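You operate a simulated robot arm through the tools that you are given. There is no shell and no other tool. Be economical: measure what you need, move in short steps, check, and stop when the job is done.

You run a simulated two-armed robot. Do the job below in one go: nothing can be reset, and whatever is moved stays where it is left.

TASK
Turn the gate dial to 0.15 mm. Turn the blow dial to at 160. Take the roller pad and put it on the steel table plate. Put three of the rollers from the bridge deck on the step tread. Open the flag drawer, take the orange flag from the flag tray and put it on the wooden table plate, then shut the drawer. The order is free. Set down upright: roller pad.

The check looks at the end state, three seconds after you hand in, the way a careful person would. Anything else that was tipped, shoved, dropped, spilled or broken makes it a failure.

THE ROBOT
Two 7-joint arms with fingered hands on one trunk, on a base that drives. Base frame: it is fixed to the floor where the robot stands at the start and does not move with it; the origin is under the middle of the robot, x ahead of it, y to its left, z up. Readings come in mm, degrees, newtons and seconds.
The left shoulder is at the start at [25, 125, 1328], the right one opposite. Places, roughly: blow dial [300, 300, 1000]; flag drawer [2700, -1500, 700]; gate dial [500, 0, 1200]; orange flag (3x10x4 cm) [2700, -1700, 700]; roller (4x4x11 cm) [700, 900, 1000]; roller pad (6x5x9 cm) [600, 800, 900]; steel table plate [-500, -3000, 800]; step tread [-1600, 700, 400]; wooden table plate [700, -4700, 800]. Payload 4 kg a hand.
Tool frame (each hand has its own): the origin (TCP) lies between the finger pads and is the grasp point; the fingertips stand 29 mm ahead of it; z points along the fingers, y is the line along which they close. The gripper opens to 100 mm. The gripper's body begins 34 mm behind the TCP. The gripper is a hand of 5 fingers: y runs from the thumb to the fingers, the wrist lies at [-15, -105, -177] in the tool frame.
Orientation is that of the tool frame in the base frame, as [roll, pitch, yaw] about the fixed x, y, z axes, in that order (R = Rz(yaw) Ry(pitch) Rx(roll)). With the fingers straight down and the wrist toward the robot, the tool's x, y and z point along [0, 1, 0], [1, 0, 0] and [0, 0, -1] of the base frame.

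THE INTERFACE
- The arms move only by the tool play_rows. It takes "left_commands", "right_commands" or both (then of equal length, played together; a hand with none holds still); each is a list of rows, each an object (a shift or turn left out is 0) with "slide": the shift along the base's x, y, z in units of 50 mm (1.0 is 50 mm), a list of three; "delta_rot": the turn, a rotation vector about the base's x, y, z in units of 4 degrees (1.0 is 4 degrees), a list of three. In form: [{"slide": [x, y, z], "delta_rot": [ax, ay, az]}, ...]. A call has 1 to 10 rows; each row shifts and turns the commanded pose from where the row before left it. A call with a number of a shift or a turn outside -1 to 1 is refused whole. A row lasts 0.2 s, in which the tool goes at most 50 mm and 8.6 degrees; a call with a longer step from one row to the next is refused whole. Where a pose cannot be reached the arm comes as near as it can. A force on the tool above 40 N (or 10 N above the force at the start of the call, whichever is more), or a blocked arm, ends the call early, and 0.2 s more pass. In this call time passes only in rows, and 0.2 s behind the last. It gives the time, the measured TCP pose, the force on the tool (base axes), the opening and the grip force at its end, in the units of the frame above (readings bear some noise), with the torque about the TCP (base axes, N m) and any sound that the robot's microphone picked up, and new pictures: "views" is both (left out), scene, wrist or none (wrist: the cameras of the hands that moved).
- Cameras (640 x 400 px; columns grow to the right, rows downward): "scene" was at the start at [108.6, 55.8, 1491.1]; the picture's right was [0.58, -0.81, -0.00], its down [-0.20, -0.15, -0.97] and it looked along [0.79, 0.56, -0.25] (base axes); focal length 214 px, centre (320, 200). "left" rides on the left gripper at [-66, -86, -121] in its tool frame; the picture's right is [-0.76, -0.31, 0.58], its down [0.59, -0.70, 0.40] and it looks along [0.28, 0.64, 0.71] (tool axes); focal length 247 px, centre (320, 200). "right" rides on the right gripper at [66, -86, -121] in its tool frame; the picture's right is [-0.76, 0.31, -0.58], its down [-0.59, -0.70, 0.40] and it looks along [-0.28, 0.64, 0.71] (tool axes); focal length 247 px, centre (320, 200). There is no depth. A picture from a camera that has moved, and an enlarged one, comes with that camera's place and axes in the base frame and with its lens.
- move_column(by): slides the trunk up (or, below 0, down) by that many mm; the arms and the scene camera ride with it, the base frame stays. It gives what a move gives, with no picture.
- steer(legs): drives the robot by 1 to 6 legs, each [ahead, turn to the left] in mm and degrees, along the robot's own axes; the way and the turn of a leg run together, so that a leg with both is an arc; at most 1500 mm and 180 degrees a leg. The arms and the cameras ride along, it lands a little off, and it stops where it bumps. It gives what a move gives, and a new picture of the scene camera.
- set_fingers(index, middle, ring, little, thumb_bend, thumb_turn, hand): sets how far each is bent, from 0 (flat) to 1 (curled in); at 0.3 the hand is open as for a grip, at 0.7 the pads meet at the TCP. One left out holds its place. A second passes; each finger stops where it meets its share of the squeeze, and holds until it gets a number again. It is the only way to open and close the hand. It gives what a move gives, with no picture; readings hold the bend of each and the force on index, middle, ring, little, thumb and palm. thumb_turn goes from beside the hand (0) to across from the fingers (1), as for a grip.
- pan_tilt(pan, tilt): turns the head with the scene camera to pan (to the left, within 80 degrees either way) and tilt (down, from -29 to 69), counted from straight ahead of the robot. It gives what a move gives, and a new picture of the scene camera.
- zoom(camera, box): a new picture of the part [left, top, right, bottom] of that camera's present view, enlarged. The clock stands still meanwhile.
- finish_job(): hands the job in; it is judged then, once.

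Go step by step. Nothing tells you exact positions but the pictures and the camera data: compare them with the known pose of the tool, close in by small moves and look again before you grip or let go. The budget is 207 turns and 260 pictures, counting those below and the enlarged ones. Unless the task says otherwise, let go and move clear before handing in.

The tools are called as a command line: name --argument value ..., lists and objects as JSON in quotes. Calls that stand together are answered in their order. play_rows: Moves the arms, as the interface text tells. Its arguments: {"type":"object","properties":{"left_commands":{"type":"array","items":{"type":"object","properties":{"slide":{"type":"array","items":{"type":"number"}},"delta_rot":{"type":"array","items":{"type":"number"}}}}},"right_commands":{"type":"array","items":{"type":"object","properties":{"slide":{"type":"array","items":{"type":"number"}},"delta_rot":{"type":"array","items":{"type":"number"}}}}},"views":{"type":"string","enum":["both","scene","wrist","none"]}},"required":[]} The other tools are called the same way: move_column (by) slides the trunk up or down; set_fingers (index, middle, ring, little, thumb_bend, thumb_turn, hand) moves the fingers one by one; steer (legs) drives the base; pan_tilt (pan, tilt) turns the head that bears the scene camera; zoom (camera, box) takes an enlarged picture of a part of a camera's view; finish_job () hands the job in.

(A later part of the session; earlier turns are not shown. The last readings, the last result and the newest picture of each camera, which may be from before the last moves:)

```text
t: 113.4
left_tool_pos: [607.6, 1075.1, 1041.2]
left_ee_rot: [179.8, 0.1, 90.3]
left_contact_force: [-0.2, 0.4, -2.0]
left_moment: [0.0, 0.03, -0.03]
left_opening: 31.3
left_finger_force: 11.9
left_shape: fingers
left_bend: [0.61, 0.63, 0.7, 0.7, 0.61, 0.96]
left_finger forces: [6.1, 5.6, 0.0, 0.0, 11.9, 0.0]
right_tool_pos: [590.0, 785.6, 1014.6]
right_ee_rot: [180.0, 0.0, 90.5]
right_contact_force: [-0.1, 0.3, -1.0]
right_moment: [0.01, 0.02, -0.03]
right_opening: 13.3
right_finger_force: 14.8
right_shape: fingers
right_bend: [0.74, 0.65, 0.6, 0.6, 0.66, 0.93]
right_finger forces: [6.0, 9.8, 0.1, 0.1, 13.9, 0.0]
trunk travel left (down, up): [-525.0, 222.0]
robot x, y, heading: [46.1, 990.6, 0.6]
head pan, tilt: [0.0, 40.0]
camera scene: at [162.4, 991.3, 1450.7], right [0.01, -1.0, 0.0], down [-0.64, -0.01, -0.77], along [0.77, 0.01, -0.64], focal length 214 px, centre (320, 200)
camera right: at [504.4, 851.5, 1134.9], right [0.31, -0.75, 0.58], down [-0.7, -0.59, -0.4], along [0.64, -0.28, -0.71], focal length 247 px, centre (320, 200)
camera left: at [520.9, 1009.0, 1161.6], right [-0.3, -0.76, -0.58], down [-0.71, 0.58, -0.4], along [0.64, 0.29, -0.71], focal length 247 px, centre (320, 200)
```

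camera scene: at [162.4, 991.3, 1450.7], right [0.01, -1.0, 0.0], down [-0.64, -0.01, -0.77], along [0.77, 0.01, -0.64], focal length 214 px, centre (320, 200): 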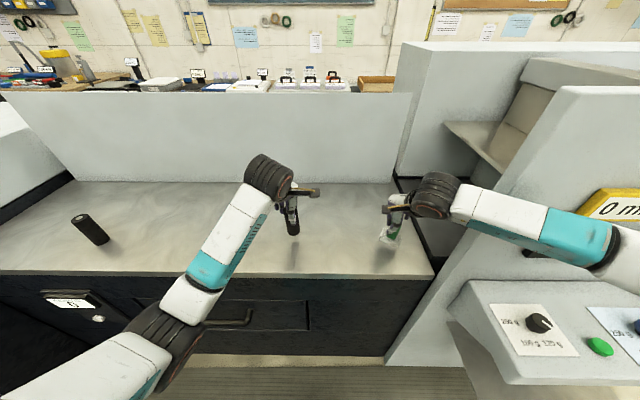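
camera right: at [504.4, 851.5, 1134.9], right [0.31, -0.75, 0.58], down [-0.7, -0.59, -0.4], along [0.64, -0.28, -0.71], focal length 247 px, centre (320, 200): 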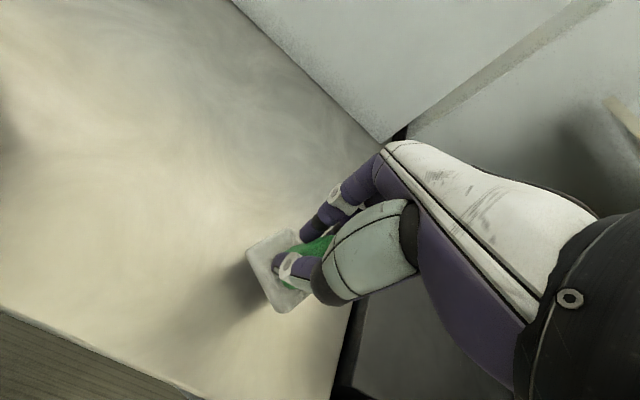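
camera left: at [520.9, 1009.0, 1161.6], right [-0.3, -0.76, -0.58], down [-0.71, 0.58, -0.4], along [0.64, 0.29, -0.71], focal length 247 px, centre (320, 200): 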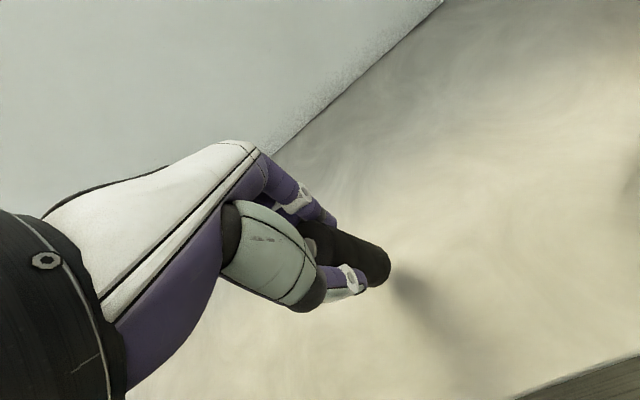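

Both are held. I lift, retract slightly, and drive back to the step, standing at y≈850.

play_rows --left_commands '[{"slide": [0, 0, 0.9]}, {"slide": [0, 0.2, 0.9]}, {"slide": [-0.5, 0.4, 0.4]}, {"slide": [-0.6, 0.4, 0]}, {"slide": [-0.6, 0.4, 0]}]' --right_commands '[{"slide": [0, 0, 0.9]}, {"slide": [0, 0, 0.9]}, {"slide": [-0.5, 0, 0.8]}, {"slide": [-0.6, 0, 0]}, {"slide": [-0.4, 0, 0]}]' --views "none"

steer --legs '[[-350, 0], [0, -166], [550, 0], [0, -15]]'

```text
t: 114.6
left_tool_pos: [520.2, 1146.4, 1151.9]
left_ee_rot: [179.6, 0.1, 90.3]
left_contact_force: [-0.2, 0.8, -0.5]
left_moment: [0.01, 0.01, 0.0]
left_opening: 30.8
left_finger_force: 11.7
left_shape: fingers
left_bend: [0.61, 0.63, 0.7, 0.7, 0.61, 0.96]
left_finger forces: [6.3, 5.5, 0.0, 0.0, 12.0, 0.0]
right_tool_pos: [511.9, 787.3, 1143.6]
right_ee_rot: [180.0, 0.1, 90.4]
right_contact_force: [-1.1, 1.2, -0.9]
right_moment: [-0.02, 0.0, 0.0]
right_opening: 13.0
right_finger_force: 14.5
right_shape: fingers
right_bend: [0.74, 0.65, 0.6, 0.6, 0.66, 0.93]
right_finger forces: [5.8, 9.8, 0.1, 0.0, 13.7, 0.0]
trunk travel left (down, up): [-525.0, 222.0]
robot x, y, heading: [44.0, 992.4, 0.5]
head pan, tilt: [0.0, 40.0]
```

```text
t: 127.2
left_tool_pos: [-1309.1, 688.5, 1151.8]
left_ee_rot: [179.7, 0.0, -89.8]
left_contact_force: [-0.1, 0.0, -1.1]
left_moment: [-0.04, 0.0, -0.01]
left_opening: 30.4
left_finger_force: 11.1
left_shape: fingers
left_bend: [0.61, 0.64, 0.7, 0.7, 0.61, 0.96]
left_finger forces: [5.9, 5.1, 0.1, 0.0, 11.0, 0.0]
right_tool_pos: [-1299.9, 1047.6, 1142.9]
right_ee_rot: [180.0, 0.1, -89.7]
right_contact_force: [0.3, -0.4, -1.8]
right_moment: [0.0, 0.0, 0.02]
right_opening: 12.4
right_finger_force: 13.3
right_shape: fingers
right_bend: [0.74, 0.65, 0.6, 0.6, 0.66, 0.93]
right_finger forces: [5.8, 9.2, 0.1, 0.1, 12.0, 0.0]
trunk travel left (down, up): [-525.0, 222.0]
robot x, y, heading: [-829.8, 845.5, -179.7]
head pan, tilt: [0.0, 40.0]
camera scene: at [-947.2, 844.4, 1450.8], right [0.0, 1.0, 0.0], down [0.64, 0.0, -0.77], along [-0.77, 0.0, -0.64], focal length 214 px, centre (320, 200)
```

scene: 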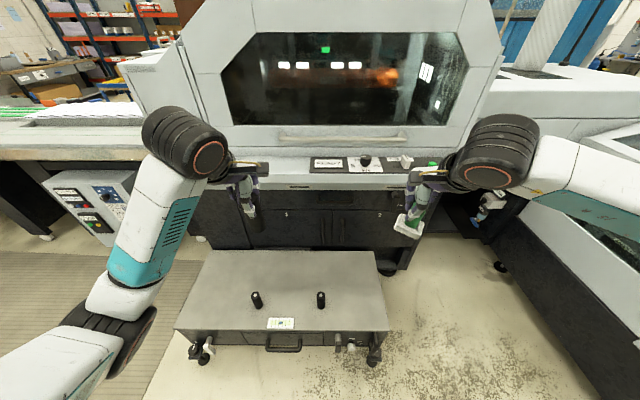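

play_rows --left_commands '[{"slide": [-0.8, 0, 0]}, {"slide": [-0.8, 0, 0]}, {"slide": [-0.76, 0, 0]}]' --right_commands '[{"slide": [-0.8, 0, 0]}, {"slide": [-0.8, 0, 0]}, {"slide": [-0.6, 0, 0.4]}]' --views "none"

move_column --by -400

move_column --by -120

play_rows --left_commands '[{"slide": [0, 0, -0.3]}]' --views "both"

```text
t: 128.1
left_tool_pos: [-1429.3, 687.1, 1150.4]
left_ee_rot: [179.8, 0.1, -89.9]
left_contact_force: [-0.3, 0.4, -2.0]
left_moment: [-0.02, 0.0, 0.0]
left_opening: 30.1
left_finger_force: 11.1
left_shape: fingers
left_bend: [0.61, 0.64, 0.7, 0.7, 0.61, 0.96]
left_finger forces: [6.1, 5.1, 0.1, 0.1, 11.0, 0.1]
right_tool_pos: [-1411.0, 1045.7, 1160.9]
right_ee_rot: [-180.0, 0.0, -89.6]
right_contact_force: [-0.1, -0.5, -1.4]
right_moment: [-0.03, -0.03, -0.02]
right_opening: 11.9
right_finger_force: 13.6
right_shape: fingers
right_bend: [0.74, 0.66, 0.6, 0.6, 0.66, 0.93]
right_finger forces: [5.5, 9.2, 0.0, 0.0, 12.2, 0.0]
trunk travel left (down, up): [-525.0, 222.0]
robot x, y, heading: [-830.4, 840.8, -179.7]
head pan, tilt: [0.0, 40.0]
```

```text
t: 131.9
left_tool_pos: [-1426.4, 688.6, 752.3]
left_ee_rot: [179.7, 0.1, -89.8]
left_contact_force: [0.6, 0.1, -1.6]
left_moment: [-0.01, -0.03, 0.0]
left_opening: 30.4
left_finger_force: 10.7
left_shape: fingers
left_bend: [0.61, 0.64, 0.7, 0.7, 0.61, 0.96]
left_finger forces: [6.1, 5.1, 0.0, 0.0, 10.9, 0.0]
right_tool_pos: [-1410.2, 1046.4, 763.5]
right_ee_rot: [-180.0, 0.1, -89.7]
right_contact_force: [-0.5, 0.4, -1.7]
right_moment: [-0.01, 0.04, 0.01]
right_opening: 12.1
right_finger_force: 13.1
right_shape: fingers
right_bend: [0.74, 0.66, 0.6, 0.6, 0.66, 0.93]
right_finger forces: [5.4, 9.3, 0.0, 0.0, 12.0, 0.1]
trunk travel left (down, up): [-125.0, 622.0]
robot x, y, heading: [-831.9, 841.7, -179.7]
head pan, tilt: [0.0, 40.0]
```

```text
t: 133.4
left_tool_pos: [-1427.9, 687.8, 632.3]
left_ee_rot: [179.7, 0.1, -89.9]
left_contact_force: [-0.1, 0.1, -0.7]
left_moment: [0.0, 0.0, 0.02]
left_opening: 29.9
left_finger_force: 11.2
left_shape: fingers
left_bend: [0.61, 0.64, 0.7, 0.7, 0.61, 0.96]
left_finger forces: [6.0, 5.1, 0.0, 0.0, 10.9, 0.0]
right_tool_pos: [-1408.7, 1046.8, 643.9]
right_ee_rot: [179.8, 0.0, -89.7]
right_contact_force: [0.6, -1.0, -0.6]
right_moment: [-0.01, 0.0, 0.01]
right_opening: 11.9
right_finger_force: 13.1
right_shape: fingers
right_bend: [0.74, 0.66, 0.6, 0.6, 0.66, 0.93]
right_finger forces: [5.6, 9.2, 0.0, 0.1, 11.9, 0.1]
trunk travel left (down, up): [-5.0, 742.0]
robot x, y, heading: [-831.8, 843.4, -179.9]
head pan, tilt: [0.0, 40.0]
```

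```text
t: 133.8
left_tool_pos: [-1426.2, 686.1, 616.2]
left_ee_rot: [179.8, 0.1, -89.9]
left_contact_force: [-0.1, -0.6, -2.1]
left_moment: [0.0, -0.01, 0.01]
left_opening: 30.1
left_finger_force: 11.1
left_shape: fingers
left_bend: [0.61, 0.64, 0.7, 0.7, 0.61, 0.96]
left_finger forces: [5.9, 5.0, 0.0, 0.1, 10.9, 0.0]
right_tool_pos: [-1410.4, 1047.0, 642.6]
right_ee_rot: [-180.0, 0.0, -89.8]
right_contact_force: [0.4, -0.6, -1.8]
right_moment: [-0.01, -0.01, 0.03]
right_opening: 12.1
right_finger_force: 13.4
right_shape: fingers
right_bend: [0.74, 0.66, 0.6, 0.6, 0.66, 0.93]
right_finger forces: [5.5, 9.2, 0.1, 0.0, 12.1, 0.1]
trunk travel left (down, up): [-5.0, 742.0]
robot x, y, heading: [-829.8, 844.5, -180.0]
head pan, tilt: [0.0, 40.0]
camera scene: at [-1106.7, 842.8, 912.0], right [0.0, 1.0, 0.0], down [0.64, 0.0, -0.77], along [-0.77, 0.0, -0.64], focal length 214 px, centre (320, 200)
camera left: at [-1341.3, 753.7, 737.2], right [0.3, 0.76, -0.58], down [0.7, -0.59, -0.4], along [-0.64, -0.28, -0.71], focal length 247 px, centre (320, 200)
```

scene: 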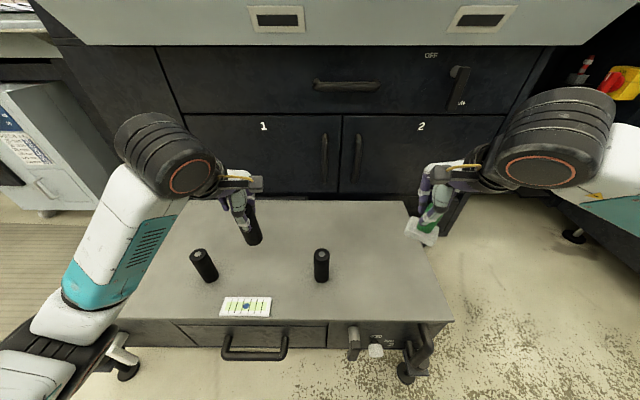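
left: 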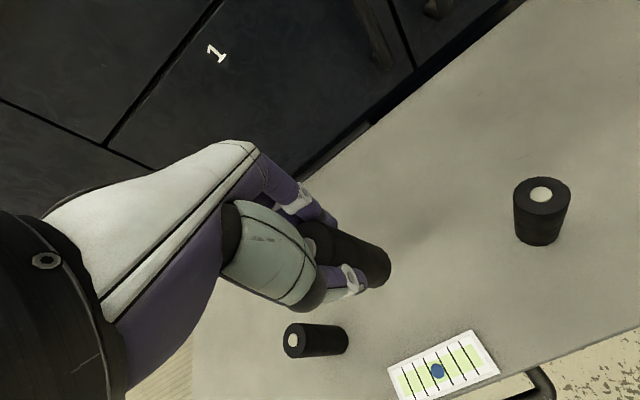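

play_rows --left_commands '[{"slide": [0, 0, -0.9]}, {"slide": [0, 0, -0.9]}, {"slide": [0, 0, -0.6]}, {"slide": [0, 0, -0.3]}, {"slide": [0, 0, -0.2]}, {"slide": [0, 0, -0.1]}, {"slide": [0, 0, 0]}]' --views "wrist"

play_rows --left_commands '[{"slide": [0, 0, -0.07]}, {"slide": [0, 0, -0.05]}, {"slide": [0, 0, 0]}]' --views "none"

```text
t: 135.4
left_tool_pos: [-1428.3, 688.0, 466.3]
left_ee_rot: [179.6, 0.1, -89.7]
left_contact_force: [-1.1, 0.2, -1.5]
left_moment: [-0.03, 0.0, -0.02]
left_opening: 30.2
left_finger_force: 10.5
left_shape: fingers
left_bend: [0.62, 0.64, 0.7, 0.7, 0.61, 0.96]
left_finger forces: [5.9, 5.2, 0.0, 0.0, 10.8, 0.0]
right_tool_pos: [-1409.2, 1046.4, 642.3]
right_ee_rot: [-180.0, 0.0, -89.6]
right_contact_force: [-0.7, 0.4, -1.8]
right_moment: [0.0, 0.01, 0.0]
right_opening: 12.0
right_finger_force: 13.3
right_shape: fingers
right_bend: [0.74, 0.66, 0.6, 0.6, 0.66, 0.93]
right_finger forces: [5.6, 9.2, 0.0, 0.0, 12.0, 0.1]
trunk travel left (down, up): [-5.0, 742.0]
robot x, y, heading: [-832.2, 842.2, -180.0]
head pan, tilt: [0.0, 40.0]
camera left: at [-1341.6, 753.9, 586.9], right [0.3, 0.76, -0.58], down [0.7, -0.59, -0.4], along [-0.64, -0.28, -0.71], focal length 247 px, centre (320, 200)
```

left: 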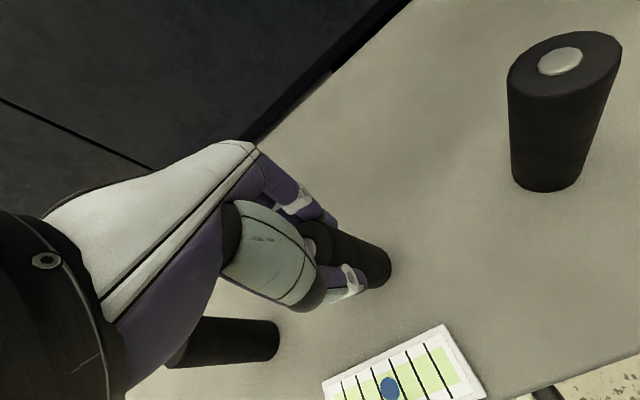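

```text
t: 136.2
left_tool_pos: [-1427.5, 688.4, 462.1]
left_ee_rot: [179.5, 0.1, -89.8]
left_contact_force: [-0.4, -0.5, 2.9]
left_moment: [0.04, -0.02, -0.01]
left_opening: 30.0
left_finger_force: 11.1
left_shape: fingers
left_bend: [0.61, 0.64, 0.7, 0.7, 0.61, 0.96]
left_finger forces: [6.4, 5.3, 0.1, 0.1, 10.9, 0.1]
right_tool_pos: [-1409.1, 1046.5, 642.3]
right_ee_rot: [179.9, 0.0, -89.7]
right_contact_force: [-1.1, -0.2, -1.0]
right_moment: [-0.01, -0.01, -0.01]
right_opening: 12.1
right_finger_force: 13.7
right_shape: fingers
right_bend: [0.74, 0.66, 0.6, 0.6, 0.66, 0.93]
right_finger forces: [5.5, 9.2, 0.0, 0.1, 12.0, 0.1]
trunk travel left (down, up): [-5.0, 742.0]
robot x, y, heading: [-831.3, 844.4, -179.8]
head pan, tilt: [0.0, 40.0]
```

play_rows --left_commands '[{"slide": [0, 0, -0.03]}]' --views "none"

set_fingers --hand "left" --index 0.55 --middle 0.55 --ring 0.3 --little 0.3 --thumb_bend 0.53

set_fingers --hand "left" --index 0.3 --middle 0.3 --thumb_bend 0.3

play_rows --left_commands '[{"slide": [0, 0, 0.3]}, {"slide": [0, 0, 0.7]}, {"slide": [0, 0, 0.9]}, {"slide": [0, 0, 0.9]}, {"slide": [0, 0, 0.9]}]' --views "both"

```text
t: 136.6
left_tool_pos: [-1426.9, 688.4, 461.3]
left_ee_rot: [179.5, 0.0, -89.8]
left_contact_force: [-0.5, -0.2, 7.8]
left_moment: [0.0, -0.12, 0.03]
left_opening: 29.9
left_finger_force: 11.4
left_shape: fingers
left_bend: [0.61, 0.64, 0.7, 0.7, 0.62, 0.96]
left_finger forces: [6.9, 5.7, 0.0, 0.1, 11.0, 0.0]
right_tool_pos: [-1408.4, 1047.8, 643.4]
right_ee_rot: [179.9, 0.0, -89.7]
right_contact_force: [0.6, 0.5, -1.7]
right_moment: [0.02, 0.04, 0.04]
right_opening: 12.1
right_finger_force: 13.2
right_shape: fingers
right_bend: [0.74, 0.66, 0.6, 0.6, 0.66, 0.93]
right_finger forces: [5.5, 9.3, 0.0, 0.1, 12.0, 0.0]
trunk travel left (down, up): [-5.0, 742.0]
robot x, y, heading: [-836.3, 840.3, -179.5]
head pan, tilt: [0.0, 40.0]
```

```text
t: 137.6
left_tool_pos: [-1426.1, 687.8, 458.8]
left_ee_rot: [179.7, 0.1, -89.8]
left_contact_force: [-0.1, -0.6, -1.4]
left_moment: [-0.03, 0.0, 0.0]
left_opening: 40.3
left_finger_force: 0.4
left_shape: fingers
left_bend: [0.55, 0.55, 0.3, 0.3, 0.53, 0.97]
left_finger forces: [0.4, 0.0, 0.0, 0.1, 0.0, 0.0]
right_tool_pos: [-1409.4, 1046.8, 643.8]
right_ee_rot: [179.9, -0.1, -89.7]
right_contact_force: [0.0, -0.8, -0.7]
right_moment: [0.03, -0.01, 0.0]
right_opening: 12.0
right_finger_force: 13.1
right_shape: fingers
right_bend: [0.74, 0.66, 0.6, 0.6, 0.66, 0.93]
right_finger forces: [5.5, 9.2, 0.1, 0.0, 11.9, 0.1]
trunk travel left (down, up): [-5.0, 742.0]
robot x, y, heading: [-830.7, 843.4, -179.6]
head pan, tilt: [0.0, 40.0]
```

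```text
t: 138.6
left_tool_pos: [-1427.7, 687.5, 459.5]
left_ee_rot: [179.7, 0.1, -89.8]
left_contact_force: [-0.1, -0.5, 0.5]
left_moment: [-0.01, -0.01, 0.01]
left_opening: 98.4
left_finger_force: 0.0
left_shape: fingers
left_bend: [0.3, 0.3, 0.3, 0.3, 0.3, 0.97]
left_finger forces: [0.0, 0.0, 0.0, 0.0, 0.0, 0.0]
right_tool_pos: [-1409.2, 1046.6, 643.0]
right_ee_rot: [180.0, 0.0, -89.7]
right_contact_force: [0.2, 0.4, -1.6]
right_moment: [0.01, -0.02, -0.01]
right_opening: 11.9
right_finger_force: 13.6
right_shape: fingers
right_bend: [0.74, 0.66, 0.6, 0.6, 0.66, 0.93]
right_finger forces: [5.5, 9.2, 0.1, 0.0, 12.1, 0.1]
trunk travel left (down, up): [-5.0, 742.0]
robot x, y, heading: [-830.6, 843.7, -179.8]
head pan, tilt: [0.0, 40.0]
```

```text
t: 139.8
left_tool_pos: [-1427.4, 687.5, 643.7]
left_ee_rot: [179.8, 0.1, -89.8]
left_contact_force: [0.7, 0.7, -0.8]
left_moment: [0.01, -0.01, 0.0]
left_opening: 98.3
left_finger_force: 0.1
left_shape: fingers
left_bend: [0.3, 0.3, 0.3, 0.3, 0.3, 0.98]
left_finger forces: [0.1, 0.0, 0.0, 0.0, 0.0, 0.1]
right_tool_pos: [-1409.4, 1047.1, 642.2]
right_ee_rot: [179.9, 0.0, -89.7]
right_contact_force: [0.6, -0.4, -1.2]
right_moment: [-0.02, -0.01, -0.03]
right_opening: 11.9
right_finger_force: 12.9
right_shape: fingers
right_bend: [0.74, 0.66, 0.6, 0.6, 0.66, 0.93]
right_finger forces: [5.5, 9.1, 0.1, 0.0, 11.9, 0.0]
trunk travel left (down, up): [-5.0, 742.0]
robot x, y, heading: [-826.7, 844.7, -179.9]
head pan, tilt: [0.0, 40.0]
camera scene: at [-1106.6, 842.9, 912.1], right [0.0, 1.0, 0.0], down [0.64, 0.0, -0.77], along [-0.77, 0.0, -0.64], focal length 214 px, centre (320, 200)
camera left: at [-1341.2, 753.6, 765.0], right [0.3, 0.76, -0.58], down [0.7, -0.59, -0.4], along [-0.64, -0.28, -0.71], focal length 247 px, centre (320, 200)
```

scene: 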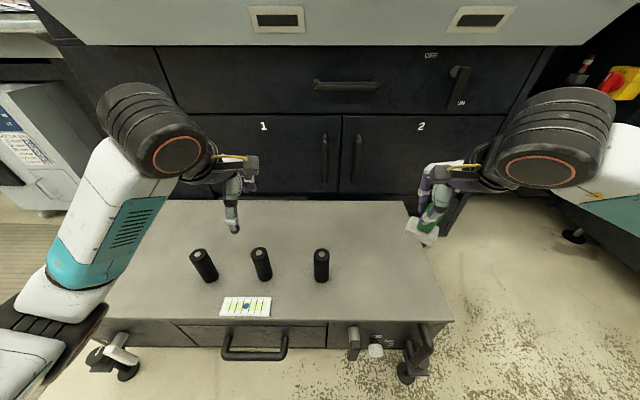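
left: 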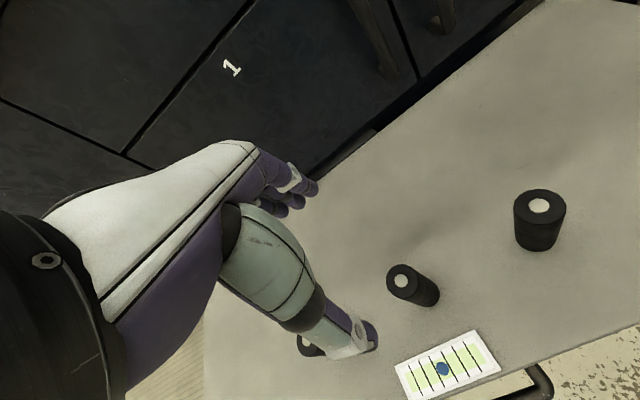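

All three rollers stand on the tread. I raise the trunk, back off and turn toward −y to look for the steel table.

move_column --by 400

move_column --by 120

steer --legs '[[-350, 0], [0, 90]]'

pan_tilt --pan 0 --tilt 15

```text
t: 143.6
left_tool_pos: [-1426.7, 689.6, 1043.7]
left_ee_rot: [179.6, 0.0, -89.8]
left_contact_force: [-0.2, 0.4, 0.1]
left_moment: [0.0, 0.0, -0.02]
left_opening: 98.7
left_finger_force: 0.1
left_shape: fingers
left_bend: [0.3, 0.3, 0.3, 0.3, 0.3, 0.98]
left_finger forces: [0.0, 0.0, 0.1, 0.0, 0.0, 0.0]
right_tool_pos: [-1410.2, 1047.4, 1043.0]
right_ee_rot: [180.0, 0.0, -89.5]
right_contact_force: [0.4, 1.2, -1.7]
right_moment: [-0.01, -0.01, 0.01]
right_opening: 11.7
right_finger_force: 13.9
right_shape: fingers
right_bend: [0.74, 0.66, 0.6, 0.6, 0.66, 0.93]
right_finger forces: [5.5, 9.2, 0.0, 0.0, 11.9, 0.0]
trunk travel left (down, up): [-405.0, 342.0]
robot x, y, heading: [-831.6, 841.0, -179.7]
head pan, tilt: [0.0, 40.0]
```

```text
t: 145.1
left_tool_pos: [-1427.2, 688.5, 1163.9]
left_ee_rot: [179.8, 0.1, -89.8]
left_contact_force: [0.4, 0.0, 0.7]
left_moment: [-0.02, 0.02, 0.03]
left_opening: 98.6
left_finger_force: 0.0
left_shape: fingers
left_bend: [0.3, 0.3, 0.3, 0.3, 0.3, 0.98]
left_finger forces: [0.0, 0.0, 0.0, 0.1, 0.1, 0.1]
right_tool_pos: [-1410.2, 1046.2, 1162.9]
right_ee_rot: [180.0, 0.0, -89.6]
right_contact_force: [-0.2, -0.5, -1.9]
right_moment: [0.01, -0.02, 0.0]
right_opening: 11.9
right_finger_force: 13.4
right_shape: fingers
right_bend: [0.74, 0.66, 0.6, 0.6, 0.66, 0.93]
right_finger forces: [5.5, 9.2, 0.1, 0.0, 11.9, 0.1]
trunk travel left (down, up): [-525.0, 222.0]
robot x, y, heading: [-831.3, 841.4, -179.7]
head pan, tilt: [0.0, 40.0]
```

```text
t: 151.2
left_tool_pos: [-325.8, 248.1, 1165.1]
left_ee_rot: [179.7, 0.1, 0.3]
left_contact_force: [0.7, 0.4, -0.7]
left_moment: [0.01, 0.01, 0.01]
left_opening: 98.5
left_finger_force: 0.1
left_shape: fingers
left_bend: [0.3, 0.3, 0.3, 0.3, 0.3, 0.98]
left_finger forces: [0.1, 0.1, 0.1, 0.1, 0.1, 0.0]
right_tool_pos: [-685.2, 264.5, 1163.9]
right_ee_rot: [179.8, -0.1, 0.6]
right_contact_force: [-0.2, 0.5, -1.4]
right_moment: [0.02, -0.01, 0.0]
right_opening: 11.1
right_finger_force: 13.1
right_shape: fingers
right_bend: [0.74, 0.66, 0.6, 0.6, 0.67, 0.93]
right_finger forces: [5.6, 9.2, 0.0, 0.1, 11.6, 0.1]
trunk travel left (down, up): [-525.0, 222.0]
robot x, y, heading: [-487.9, 844.8, -89.9]
head pan, tilt: [0.0, 40.0]
camera scene: at [-481.4, 728.4, 1450.7], right [-1.0, -0.01, 0.0], down [-0.01, 0.64, -0.77], along [0.01, -0.77, -0.64], focal length 214 px, centre (320, 200)
```

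scene: 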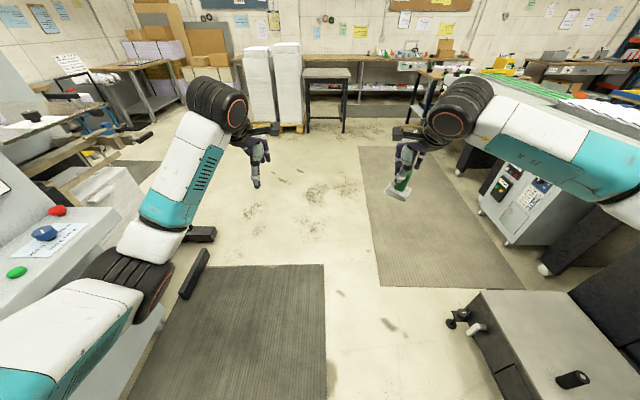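

```text
t: 152.1
left_tool_pos: [-326.2, 249.4, 1163.1]
left_ee_rot: [179.7, 0.1, 0.4]
left_contact_force: [1.0, -0.2, -0.1]
left_moment: [0.04, 0.04, 0.0]
left_opening: 98.3
left_finger_force: 0.0
left_shape: fingers
left_bend: [0.3, 0.3, 0.3, 0.3, 0.3, 0.98]
left_finger forces: [0.0, 0.0, 0.1, 0.0, 0.0, 0.0]
right_tool_pos: [-684.4, 264.8, 1162.9]
right_ee_rot: [179.9, 0.0, 0.6]
right_contact_force: [0.4, 0.6, -0.9]
right_moment: [-0.01, -0.01, 0.0]
right_opening: 11.4
right_finger_force: 13.2
right_shape: fingers
right_bend: [0.74, 0.66, 0.6, 0.6, 0.67, 0.93]
right_finger forces: [5.6, 9.1, 0.0, 0.1, 11.6, 0.0]
trunk travel left (down, up): [-525.0, 222.0]
robot x, y, heading: [-484.3, 843.7, -89.3]
head pan, tilt: [0.0, 15.0]
camera scene: at [-481.4, 720.0, 1490.2], right [-1.0, -0.01, 0.0], down [0.0, 0.26, -0.97], along [0.01, -0.97, -0.26], focal length 214 px, centre (320, 200)
```

scene: 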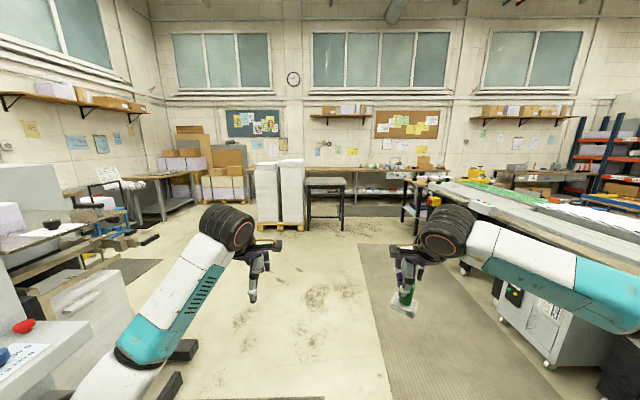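

The steel table is straight ahead around [-560, -3000]. I drive toward it and look again.

steer --legs '[[1500, 0], [1300, 0]]'

pan_tilt --pan 0 --tilt 35

```text
t: 165.7
left_tool_pos: [-300.4, -2558.6, 1164.7]
left_ee_rot: [179.8, 0.1, 0.4]
left_contact_force: [0.5, 0.4, 0.3]
left_moment: [0.0, -0.03, 0.03]
left_opening: 98.5
left_finger_force: 0.1
left_shape: fingers
left_bend: [0.3, 0.3, 0.3, 0.3, 0.3, 0.98]
left_finger forces: [0.0, 0.0, 0.0, 0.0, 0.0, 0.1]
right_tool_pos: [-658.8, -2541.3, 1164.0]
right_ee_rot: [180.0, -0.1, 0.6]
right_contact_force: [0.6, -0.6, -1.3]
right_moment: [0.0, 0.01, 0.01]
right_opening: 11.3
right_finger_force: 13.4
right_shape: fingers
right_bend: [0.74, 0.66, 0.6, 0.6, 0.67, 0.93]
right_finger forces: [5.5, 9.1, 0.1, 0.1, 11.6, 0.1]
trunk travel left (down, up): [-525.0, 222.0]
robot x, y, heading: [-458.3, -1961.9, -89.5]
head pan, tilt: [0.0, 15.0]
camera scene: at [-454.8, -2086.9, 1490.3], right [-1.0, -0.01, 0.0], down [0.0, 0.26, -0.97], along [0.01, -0.97, -0.26], focal length 214 px, centre (320, 200)
```

scene: 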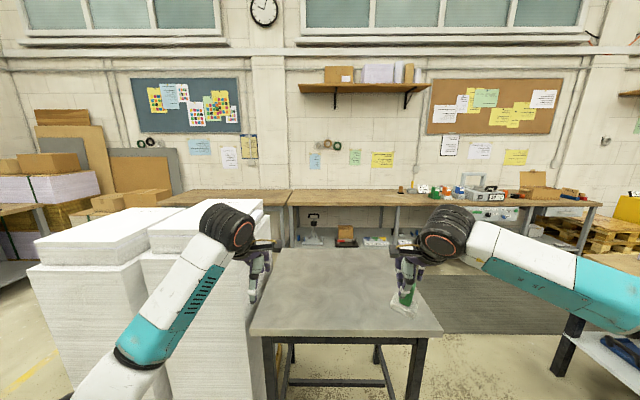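

```text
t: 166.5
left_tool_pos: [-301.6, -2557.7, 1164.6]
left_ee_rot: [179.7, 0.0, 0.3]
left_contact_force: [0.1, 0.1, -0.1]
left_moment: [0.01, -0.03, -0.01]
left_opening: 98.3
left_finger_force: 0.0
left_shape: fingers
left_bend: [0.3, 0.3, 0.3, 0.3, 0.3, 0.98]
left_finger forces: [0.0, 0.1, 0.1, 0.1, 0.0, 0.1]
right_tool_pos: [-659.0, -2541.0, 1162.5]
right_ee_rot: [179.9, 0.1, 0.4]
right_contact_force: [-0.1, 0.2, -1.4]
right_moment: [0.02, 0.01, 0.01]
right_opening: 11.5
right_finger_force: 13.2
right_shape: fingers
right_bend: [0.74, 0.66, 0.6, 0.6, 0.67, 0.93]
right_finger forces: [5.5, 9.1, 0.1, 0.0, 11.6, 0.1]
trunk travel left (down, up): [-525.0, 222.0]
robot x, y, heading: [-455.3, -1959.6, -89.7]
head pan, tilt: [0.0, 35.0]
camera scene: at [-454.9, -2081.3, 1458.4], right [-1.0, -0.01, 0.0], down [0.0, 0.57, -0.82], along [0.01, -0.82, -0.57], focal length 214 px, centre (320, 200)
```

scene: 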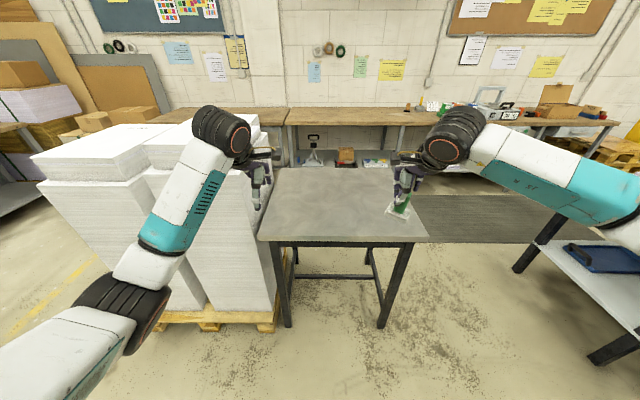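

The paper stack stands close on the left, so I retract and raise the left hand, then move up to the steel table a bit to the right.

play_rows --left_commands '[{"slide": [0, 0, 0.9]}, {"slide": [0, 0.3, 0.9]}, {"slide": [0, 0.6, 0.7]}, {"slide": [0, 0.8, 0.3]}, {"slide": [0, 0.8, 0]}]' --views "none"

steer --legs '[[0, -15], [370, 0], [0, 15]]'

```text
t: 167.7
left_tool_pos: [-297.6, -2432.4, 1304.9]
left_ee_rot: [179.8, 0.1, 0.4]
left_contact_force: [0.1, 0.4, 0.5]
left_moment: [-0.04, -0.02, 0.04]
left_opening: 98.7
left_finger_force: 0.0
left_shape: fingers
left_bend: [0.3, 0.3, 0.3, 0.3, 0.3, 0.98]
left_finger forces: [0.1, 0.0, 0.1, 0.0, 0.0, 0.0]
right_tool_pos: [-657.8, -2539.5, 1163.7]
right_ee_rot: [180.0, 0.1, 0.4]
right_contact_force: [0.0, -0.5, -1.4]
right_moment: [0.0, 0.03, -0.01]
right_opening: 11.2
right_finger_force: 13.2
right_shape: fingers
right_bend: [0.74, 0.66, 0.6, 0.6, 0.67, 0.93]
right_finger forces: [5.5, 9.0, 0.1, 0.1, 11.6, 0.0]
trunk travel left (down, up): [-525.0, 222.0]
robot x, y, heading: [-459.4, -1961.7, -89.6]
head pan, tilt: [0.0, 35.0]
```

```text
t: 171.8
left_tool_pos: [-390.1, -2793.5, 1305.1]
left_ee_rot: [179.7, 0.1, 0.6]
left_contact_force: [0.1, 1.1, -0.6]
left_moment: [0.05, 0.02, 0.01]
left_opening: 98.8
left_finger_force: 0.0
left_shape: fingers
left_bend: [0.3, 0.3, 0.3, 0.3, 0.3, 0.98]
left_finger forces: [0.0, 0.0, 0.1, 0.0, 0.0, 0.1]
right_tool_pos: [-748.8, -2902.7, 1163.6]
right_ee_rot: [-180.0, 0.1, 0.7]
right_contact_force: [0.1, 0.3, -0.6]
right_moment: [-0.03, 0.02, -0.03]
right_opening: 10.9
right_finger_force: 12.3
right_shape: fingers
right_bend: [0.74, 0.66, 0.6, 0.6, 0.67, 0.93]
right_finger forces: [5.6, 9.1, 0.0, 0.0, 11.7, 0.1]
trunk travel left (down, up): [-525.0, 222.0]
robot x, y, heading: [-552.0, -2320.1, -89.2]
head pan, tilt: [0.0, 35.0]
camera scene: at [-546.0, -2441.1, 1458.3], right [-1.0, -0.01, 0.0], down [-0.01, 0.57, -0.82], along [0.01, -0.82, -0.57], focal length 214 px, centre (320, 200)
```

scene: 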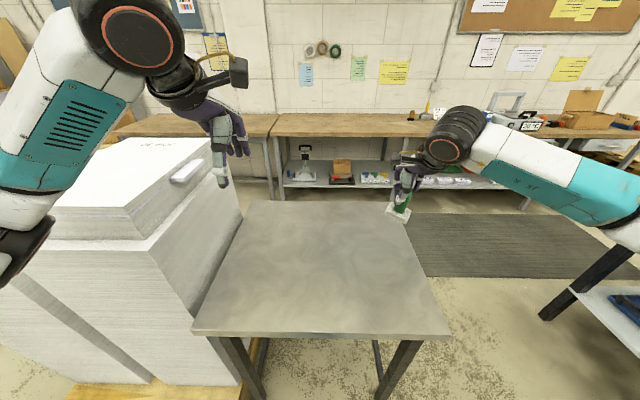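

play_rows --right_commands '[{"slide": [0.2, 0, -0.81]}, {"slide": [0.2, 0, -0.81]}, {"slide": [0.2, 0, -0.81]}, {"slide": [0.2, 0, -0.81]}, {"slide": [0.2, 0, -0.81]}]'

```text
t: 173.1
left_tool_pos: [-391.1, -2792.8, 1304.3]
left_ee_rot: [179.9, 0.1, 0.5]
left_contact_force: [1.2, 0.0, -1.2]
left_moment: [0.04, 0.02, 0.0]
left_opening: 98.8
left_finger_force: 0.1
left_shape: fingers
left_bend: [0.3, 0.3, 0.3, 0.3, 0.3, 0.98]
left_finger forces: [0.1, 0.0, 0.0, 0.1, 0.0, 0.0]
right_tool_pos: [-698.5, -2901.3, 960.8]
right_ee_rot: [179.9, 0.0, 0.6]
right_contact_force: [-0.3, -0.6, -0.7]
right_moment: [-0.02, -0.01, 0.0]
right_opening: 10.9
right_finger_force: 12.4
right_shape: fingers
right_bend: [0.74, 0.66, 0.6, 0.6, 0.67, 0.93]
right_finger forces: [5.4, 9.1, 0.0, 0.0, 11.5, 0.0]
trunk travel left (down, up): [-525.0, 222.0]
robot x, y, heading: [-548.6, -2324.0, -89.4]
head pan, tilt: [0.0, 35.0]
camera scene: at [-546.8, -2441.4, 1458.3], right [-1.0, -0.01, 0.0], down [-0.01, 0.57, -0.82], along [0.01, -0.82, -0.57], focal length 214 px, centre (320, 200)
camera right: at [-632.2, -2814.1, 1081.8], right [-0.75, -0.32, 0.58], down [-0.6, 0.7, -0.4], along [-0.27, -0.65, -0.71], focal length 247 px, centre (320, 200)
```

scene: 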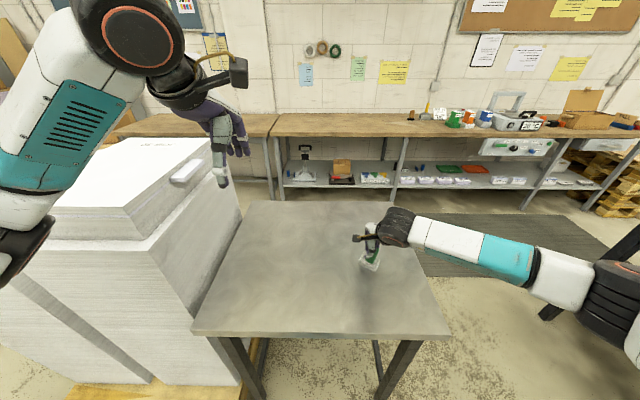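
right: 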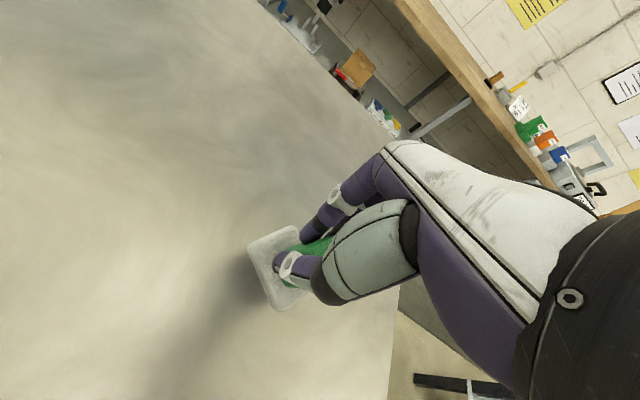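

play_rows --right_commands '[{"slide": [0, 0, -0.25]}, {"slide": [0, 0, -0.2]}, {"slide": [0, 0, -0.15]}, {"slide": [0, 0, 0]}]' --views "wrist"

```text
t: 174.1
left_tool_pos: [-390.6, -2791.8, 1304.8]
left_ee_rot: [179.7, 0.1, 0.5]
left_contact_force: [-0.4, -0.2, 0.5]
left_moment: [0.03, 0.0, -0.05]
left_opening: 98.5
left_finger_force: 0.0
left_shape: fingers
left_bend: [0.3, 0.3, 0.3, 0.3, 0.3, 0.98]
left_finger forces: [0.0, 0.0, 0.0, 0.0, 0.1, 0.0]
right_tool_pos: [-699.5, -2902.2, 932.1]
right_ee_rot: [179.8, 0.0, 0.7]
right_contact_force: [0.5, -0.7, 5.8]
right_moment: [0.03, 0.02, -0.04]
right_opening: 10.7
right_finger_force: 15.1
right_shape: fingers
right_bend: [0.74, 0.73, 0.6, 0.6, 0.67, 0.93]
right_finger forces: [6.2, 11.7, 0.0, 0.0, 12.3, 0.0]
trunk travel left (down, up): [-525.0, 222.0]
robot x, y, heading: [-550.4, -2320.6, -89.1]
head pan, tilt: [0.0, 35.0]
camera right: at [-632.8, -2813.8, 1052.9], right [-0.75, -0.31, 0.58], down [-0.6, 0.69, -0.4], along [-0.27, -0.65, -0.71], focal length 247 px, centre (320, 200)
```

right: 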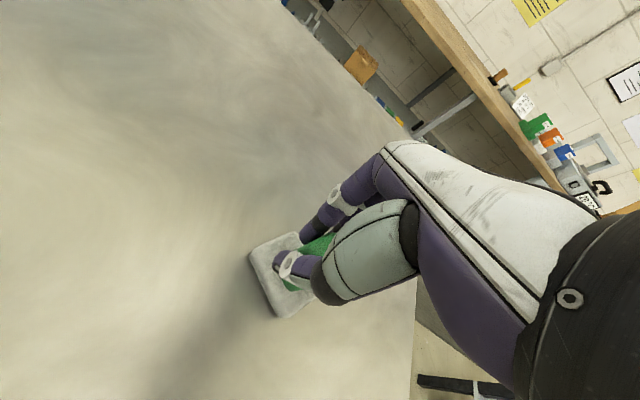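

The pad touches the steel plate. I release it in stages.

play_rows --right_commands '[{"slide": [0, 0, -0.02]}, {"slide": [0, 0, 0]}]' --views "none"

set_fingers --hand "right" --index 0.6 --middle 0.6 --ring 0.5 --little 0.5 --thumb_bend 0.58

zoom --camera "right" --box '[220, 180, 440, 340]'

```text
t: 174.7
left_tool_pos: [-389.8, -2793.6, 1304.9]
left_ee_rot: [179.7, 0.1, 0.6]
left_contact_force: [0.5, -0.3, 0.5]
left_moment: [0.0, 0.01, -0.04]
left_opening: 98.3
left_finger_force: 0.0
left_shape: fingers
left_bend: [0.3, 0.3, 0.3, 0.3, 0.3, 0.98]
left_finger forces: [0.1, 0.1, 0.0, 0.0, 0.0, 0.0]
right_tool_pos: [-698.8, -2902.3, 931.8]
right_ee_rot: [179.8, 0.0, 0.6]
right_contact_force: [-0.5, -2.8, 11.3]
right_moment: [0.04, -0.02, 0.02]
right_opening: 10.5
right_finger_force: 15.8
right_shape: fingers
right_bend: [0.74, 0.73, 0.6, 0.6, 0.67, 0.93]
right_finger forces: [7.1, 13.2, 0.0, 0.1, 12.6, 0.1]
trunk travel left (down, up): [-525.0, 222.0]
robot x, y, heading: [-548.7, -2322.2, -89.5]
head pan, tilt: [0.0, 35.0]
```

```text
t: 175.7
left_tool_pos: [-389.8, -2792.9, 1304.7]
left_ee_rot: [179.8, 0.1, 0.5]
left_contact_force: [-0.3, -0.1, -0.3]
left_moment: [0.0, 0.0, -0.03]
left_opening: 98.5
left_finger_force: 0.1
left_shape: fingers
left_bend: [0.3, 0.3, 0.3, 0.3, 0.3, 0.98]
left_finger forces: [0.0, 0.0, 0.0, 0.1, 0.0, 0.0]
right_tool_pos: [-699.2, -2901.4, 930.4]
right_ee_rot: [-179.9, -0.1, 0.6]
right_contact_force: [0.1, -0.2, -0.4]
right_moment: [0.05, 0.01, 0.0]
right_opening: 29.1
right_finger_force: 0.4
right_shape: fingers
right_bend: [0.6, 0.6, 0.5, 0.5, 0.57, 0.97]
right_finger forces: [0.0, 0.0, 0.0, 0.1, 0.3, 0.0]
trunk travel left (down, up): [-525.0, 222.0]
robot x, y, heading: [-549.7, -2320.2, -89.2]
head pan, tilt: [0.0, 35.0]
```

```text
2.50 times, centred on (330, 260) of right
camera zoom: at [-633.2, -2813.8, 1050.9], right [-0.75, -0.32, 0.58], down [-0.6, 0.7, -0.4], along [-0.28, -0.65, -0.71], focal length 617 px, centre (295, 50)
```

zoom: 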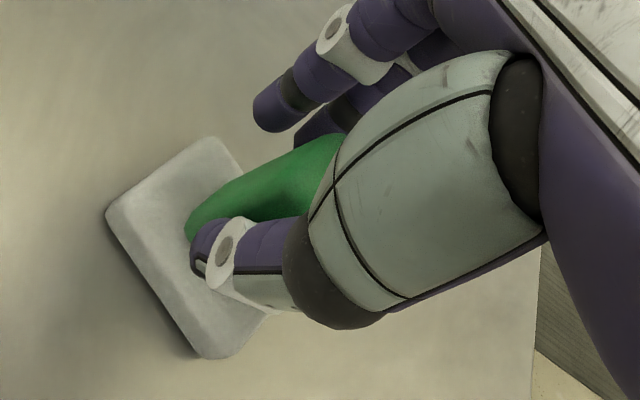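

set_fingers --hand "right" --index 0.3 --middle 0.3 --ring 0.3 --little 0.3 --thumb_bend 0.3

play_rows --right_commands '[{"slide": [0, 0, 0.3]}, {"slide": [0, 0, 0.7]}, {"slide": [0, 0, 0.9]}, {"slide": [0, 0, 0.9]}, {"slide": [0, 0, 0.9]}, {"slide": [0, 0.3, 0.9]}]'

```text
t: 176.7
left_tool_pos: [-391.3, -2792.2, 1305.4]
left_ee_rot: [179.6, 0.1, 0.5]
left_contact_force: [0.5, -0.6, -0.2]
left_moment: [-0.01, -0.02, 0.03]
left_opening: 98.8
left_finger_force: 0.1
left_shape: fingers
left_bend: [0.3, 0.3, 0.3, 0.3, 0.3, 0.98]
left_finger forces: [0.0, 0.0, 0.0, 0.1, 0.0, 0.0]
right_tool_pos: [-699.4, -2901.9, 929.7]
right_ee_rot: [-179.9, 0.0, 0.8]
right_contact_force: [0.6, 0.0, 0.0]
right_moment: [-0.05, 0.0, 0.01]
right_opening: 98.4
right_finger_force: 0.0
right_shape: fingers
right_bend: [0.3, 0.3, 0.3, 0.3, 0.3, 0.97]
right_finger forces: [0.1, 0.1, 0.0, 0.1, 0.0, 0.0]
trunk travel left (down, up): [-525.0, 222.0]
robot x, y, heading: [-544.9, -2322.4, -89.4]
head pan, tilt: [0.0, 35.0]
```

```text
t: 178.1
left_tool_pos: [-390.1, -2791.3, 1305.5]
left_ee_rot: [179.7, 0.1, 0.5]
left_contact_force: [0.0, -0.2, 0.4]
left_moment: [0.0, 0.0, 0.01]
left_opening: 98.5
left_finger_force: 0.0
left_shape: fingers
left_bend: [0.3, 0.3, 0.3, 0.3, 0.3, 0.98]
left_finger forces: [0.0, 0.0, 0.1, 0.0, 0.0, 0.1]
right_tool_pos: [-697.5, -2885.0, 1160.8]
right_ee_rot: [-180.0, 0.1, 0.7]
right_contact_force: [0.2, 0.4, -0.4]
right_moment: [-0.02, -0.01, -0.01]
right_opening: 98.5
right_finger_force: 0.1
right_shape: fingers
right_bend: [0.3, 0.3, 0.3, 0.3, 0.3, 0.97]
right_finger forces: [0.1, 0.0, 0.0, 0.1, 0.1, 0.0]
trunk travel left (down, up): [-525.0, 222.0]
robot x, y, heading: [-549.5, -2320.0, -89.5]
head pan, tilt: [0.0, 35.0]
camera scene: at [-546.7, -2439.9, 1458.4], right [-1.0, -0.01, 0.0], down [-0.01, 0.57, -0.82], along [0.01, -0.82, -0.57], focal length 214 px, centre (320, 200)
camera right: at [-632.1, -2797.2, 1281.9], right [-0.75, -0.32, 0.58], down [-0.6, 0.7, -0.4], along [-0.28, -0.65, -0.71], focal length 247 px, centre (320, 200)
```

scene: 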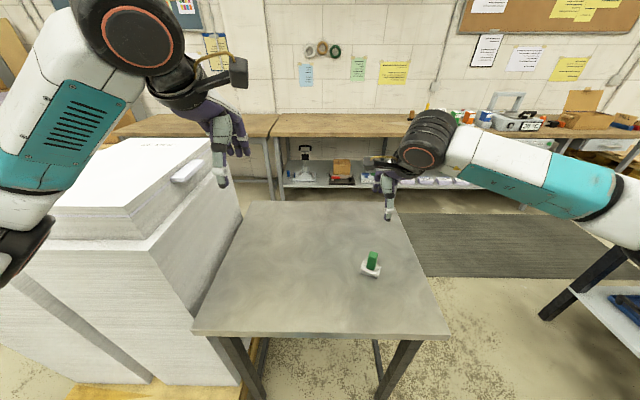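
right: 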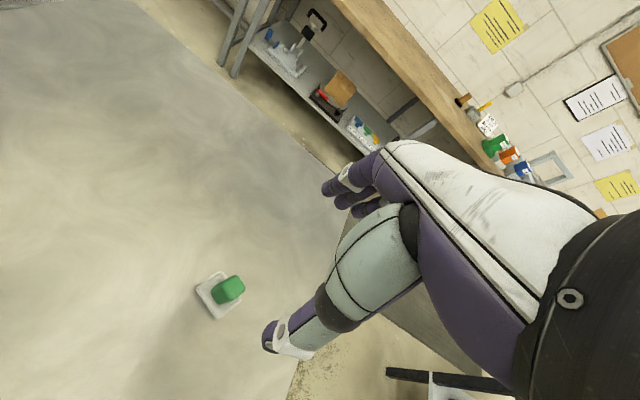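

The pad stands upright on the steel plate. Now I back away and turn toward the flag drawer at +x.

steer --legs '[[-600, 0], [0, 90]]'

pan_tilt --pan 0 --tilt 15

```text
t: 185.3
left_tool_pos: [-85.7, -1561.5, 1303.9]
left_ee_rot: [179.8, 0.1, 90.9]
left_contact_force: [0.1, 0.1, 0.0]
left_moment: [0.01, 0.02, 0.0]
left_opening: 98.7
left_finger_force: 0.0
left_shape: fingers
left_bend: [0.3, 0.3, 0.3, 0.3, 0.3, 0.98]
left_finger forces: [0.0, 0.0, 0.0, 0.1, 0.0, 0.0]
right_tool_pos: [9.0, -1868.6, 1159.2]
right_ee_rot: [-180.0, -0.1, 91.0]
right_contact_force: [0.2, 0.0, 0.9]
right_moment: [0.01, 0.03, -0.03]
right_opening: 98.6
right_finger_force: 0.1
right_shape: fingers
right_bend: [0.3, 0.3, 0.3, 0.3, 0.3, 0.98]
right_finger forces: [0.0, 0.0, 0.0, 0.1, 0.0, 0.0]
trunk travel left (down, up): [-525.0, 222.0]
robot x, y, heading: [-557.1, -1727.2, 1.0]
head pan, tilt: [0.0, 35.0]
camera scene: at [-435.1, -1720.1, 1458.3], right [0.02, -1.0, 0.0], down [-0.57, -0.01, -0.82], along [0.82, 0.02, -0.57], focal length 214 px, centre (320, 200)
```

scene: 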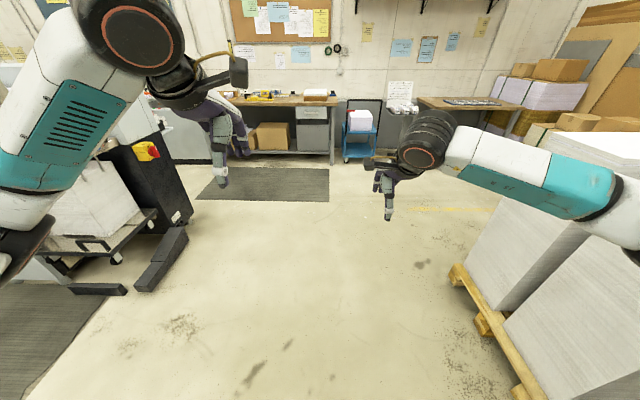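

```text
t: 186.1
left_tool_pos: [-86.3, -1560.4, 1304.9]
left_ee_rot: [179.8, 0.1, 91.0]
left_contact_force: [-0.5, 0.5, 0.2]
left_moment: [-0.03, -0.03, 0.02]
left_opening: 98.7
left_finger_force: 0.1
left_shape: fingers
left_bend: [0.3, 0.3, 0.3, 0.3, 0.3, 0.98]
left_finger forces: [0.1, 0.0, 0.1, 0.0, 0.0, 0.0]
right_tool_pos: [7.3, -1868.7, 1159.7]
right_ee_rot: [-179.9, -0.1, 91.1]
right_contact_force: [0.4, -0.9, -0.9]
right_moment: [0.0, 0.02, -0.03]
right_opening: 98.8
right_finger_force: 0.1
right_shape: fingers
right_bend: [0.3, 0.3, 0.3, 0.3, 0.3, 0.98]
right_finger forces: [0.0, 0.1, 0.0, 0.0, 0.1, 0.0]
trunk travel left (down, up): [-525.0, 222.0]
robot x, y, heading: [-557.5, -1724.2, 1.0]
head pan, tilt: [0.0, 15.0]
camera scene: at [-429.7, -1720.1, 1490.2], right [0.02, -1.0, 0.0], down [-0.26, -0.01, -0.97], along [0.97, 0.02, -0.26], focal length 214 px, centre (320, 200)
```

scene: 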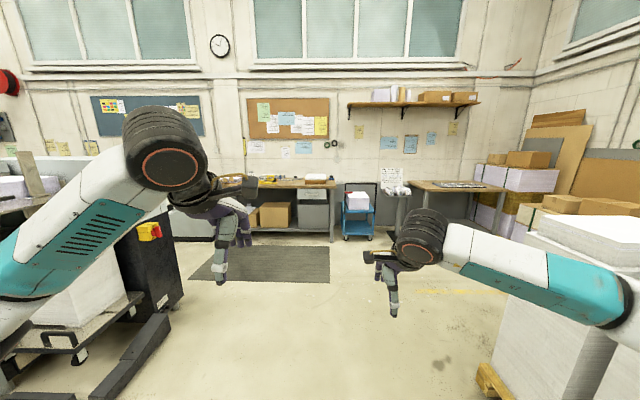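

The drawer unit is under the bench ahead at the right end. I drive nearer and look.

steer --legs '[[0, 2], [1400, 0], [750, -3]]'

pan_tilt --pan 0 --tilt 35

```text
t: 197.2
left_tool_pos: [2080.6, -1483.5, 1304.8]
left_ee_rot: [179.6, 0.1, 89.6]
left_contact_force: [0.0, -0.8, -0.1]
left_moment: [0.0, 0.05, 0.02]
left_opening: 98.6
left_finger_force: 0.1
left_shape: fingers
left_bend: [0.3, 0.3, 0.3, 0.3, 0.3, 0.98]
left_finger forces: [0.0, 0.0, 0.0, 0.1, 0.0, 0.1]
right_tool_pos: [2167.6, -1792.9, 1159.4]
right_ee_rot: [180.0, 0.0, 89.7]
right_contact_force: [0.4, -0.1, -0.5]
right_moment: [0.05, 0.02, -0.03]
right_opening: 98.3
right_finger_force: 0.1
right_shape: fingers
right_bend: [0.3, 0.3, 0.3, 0.3, 0.3, 0.98]
right_finger forces: [0.1, 0.1, 0.1, 0.1, 0.1, 0.0]
trunk travel left (down, up): [-525.0, 222.0]
robot x, y, heading: [1607.4, -1635.0, -0.1]
head pan, tilt: [0.0, 15.0]
camera scene: at [1733.1, -1633.3, 1490.3], right [0.0, -1.0, 0.0], down [-0.26, 0.0, -0.97], along [0.97, 0.0, -0.26], focal length 214 px, centre (320, 200)
```

scene: 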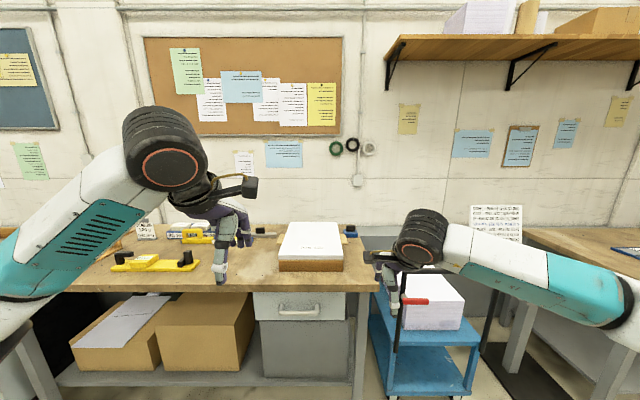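

```text
t: 198.0
left_tool_pos: [2079.5, -1482.7, 1305.5]
left_ee_rot: [179.7, 0.1, 89.6]
left_contact_force: [-0.6, 0.0, 0.1]
left_moment: [-0.01, 0.02, 0.0]
left_opening: 98.6
left_finger_force: 0.1
left_shape: fingers
left_bend: [0.3, 0.3, 0.3, 0.3, 0.3, 0.98]
left_finger forces: [0.0, 0.0, 0.0, 0.1, 0.0, 0.1]
right_tool_pos: [2167.2, -1793.0, 1160.0]
right_ee_rot: [-179.9, 0.0, 89.6]
right_contact_force: [-0.6, -0.1, 0.1]
right_moment: [0.02, 0.02, -0.02]
right_opening: 98.5
right_finger_force: 0.0
right_shape: fingers
right_bend: [0.3, 0.3, 0.3, 0.3, 0.3, 0.98]
right_finger forces: [0.1, 0.0, 0.0, 0.0, 0.0, 0.0]
trunk travel left (down, up): [-525.0, 222.0]
robot x, y, heading: [1605.0, -1634.4, -0.4]
head pan, tilt: [0.0, 35.0]
camera scene: at [1727.1, -1633.3, 1458.4], right [0.0, -1.0, 0.0], down [-0.57, 0.0, -0.82], along [0.82, 0.0, -0.57], focal length 214 px, centre (320, 200)
```

scene: 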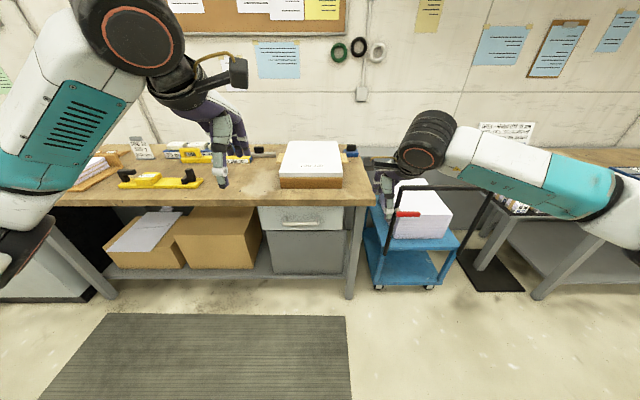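

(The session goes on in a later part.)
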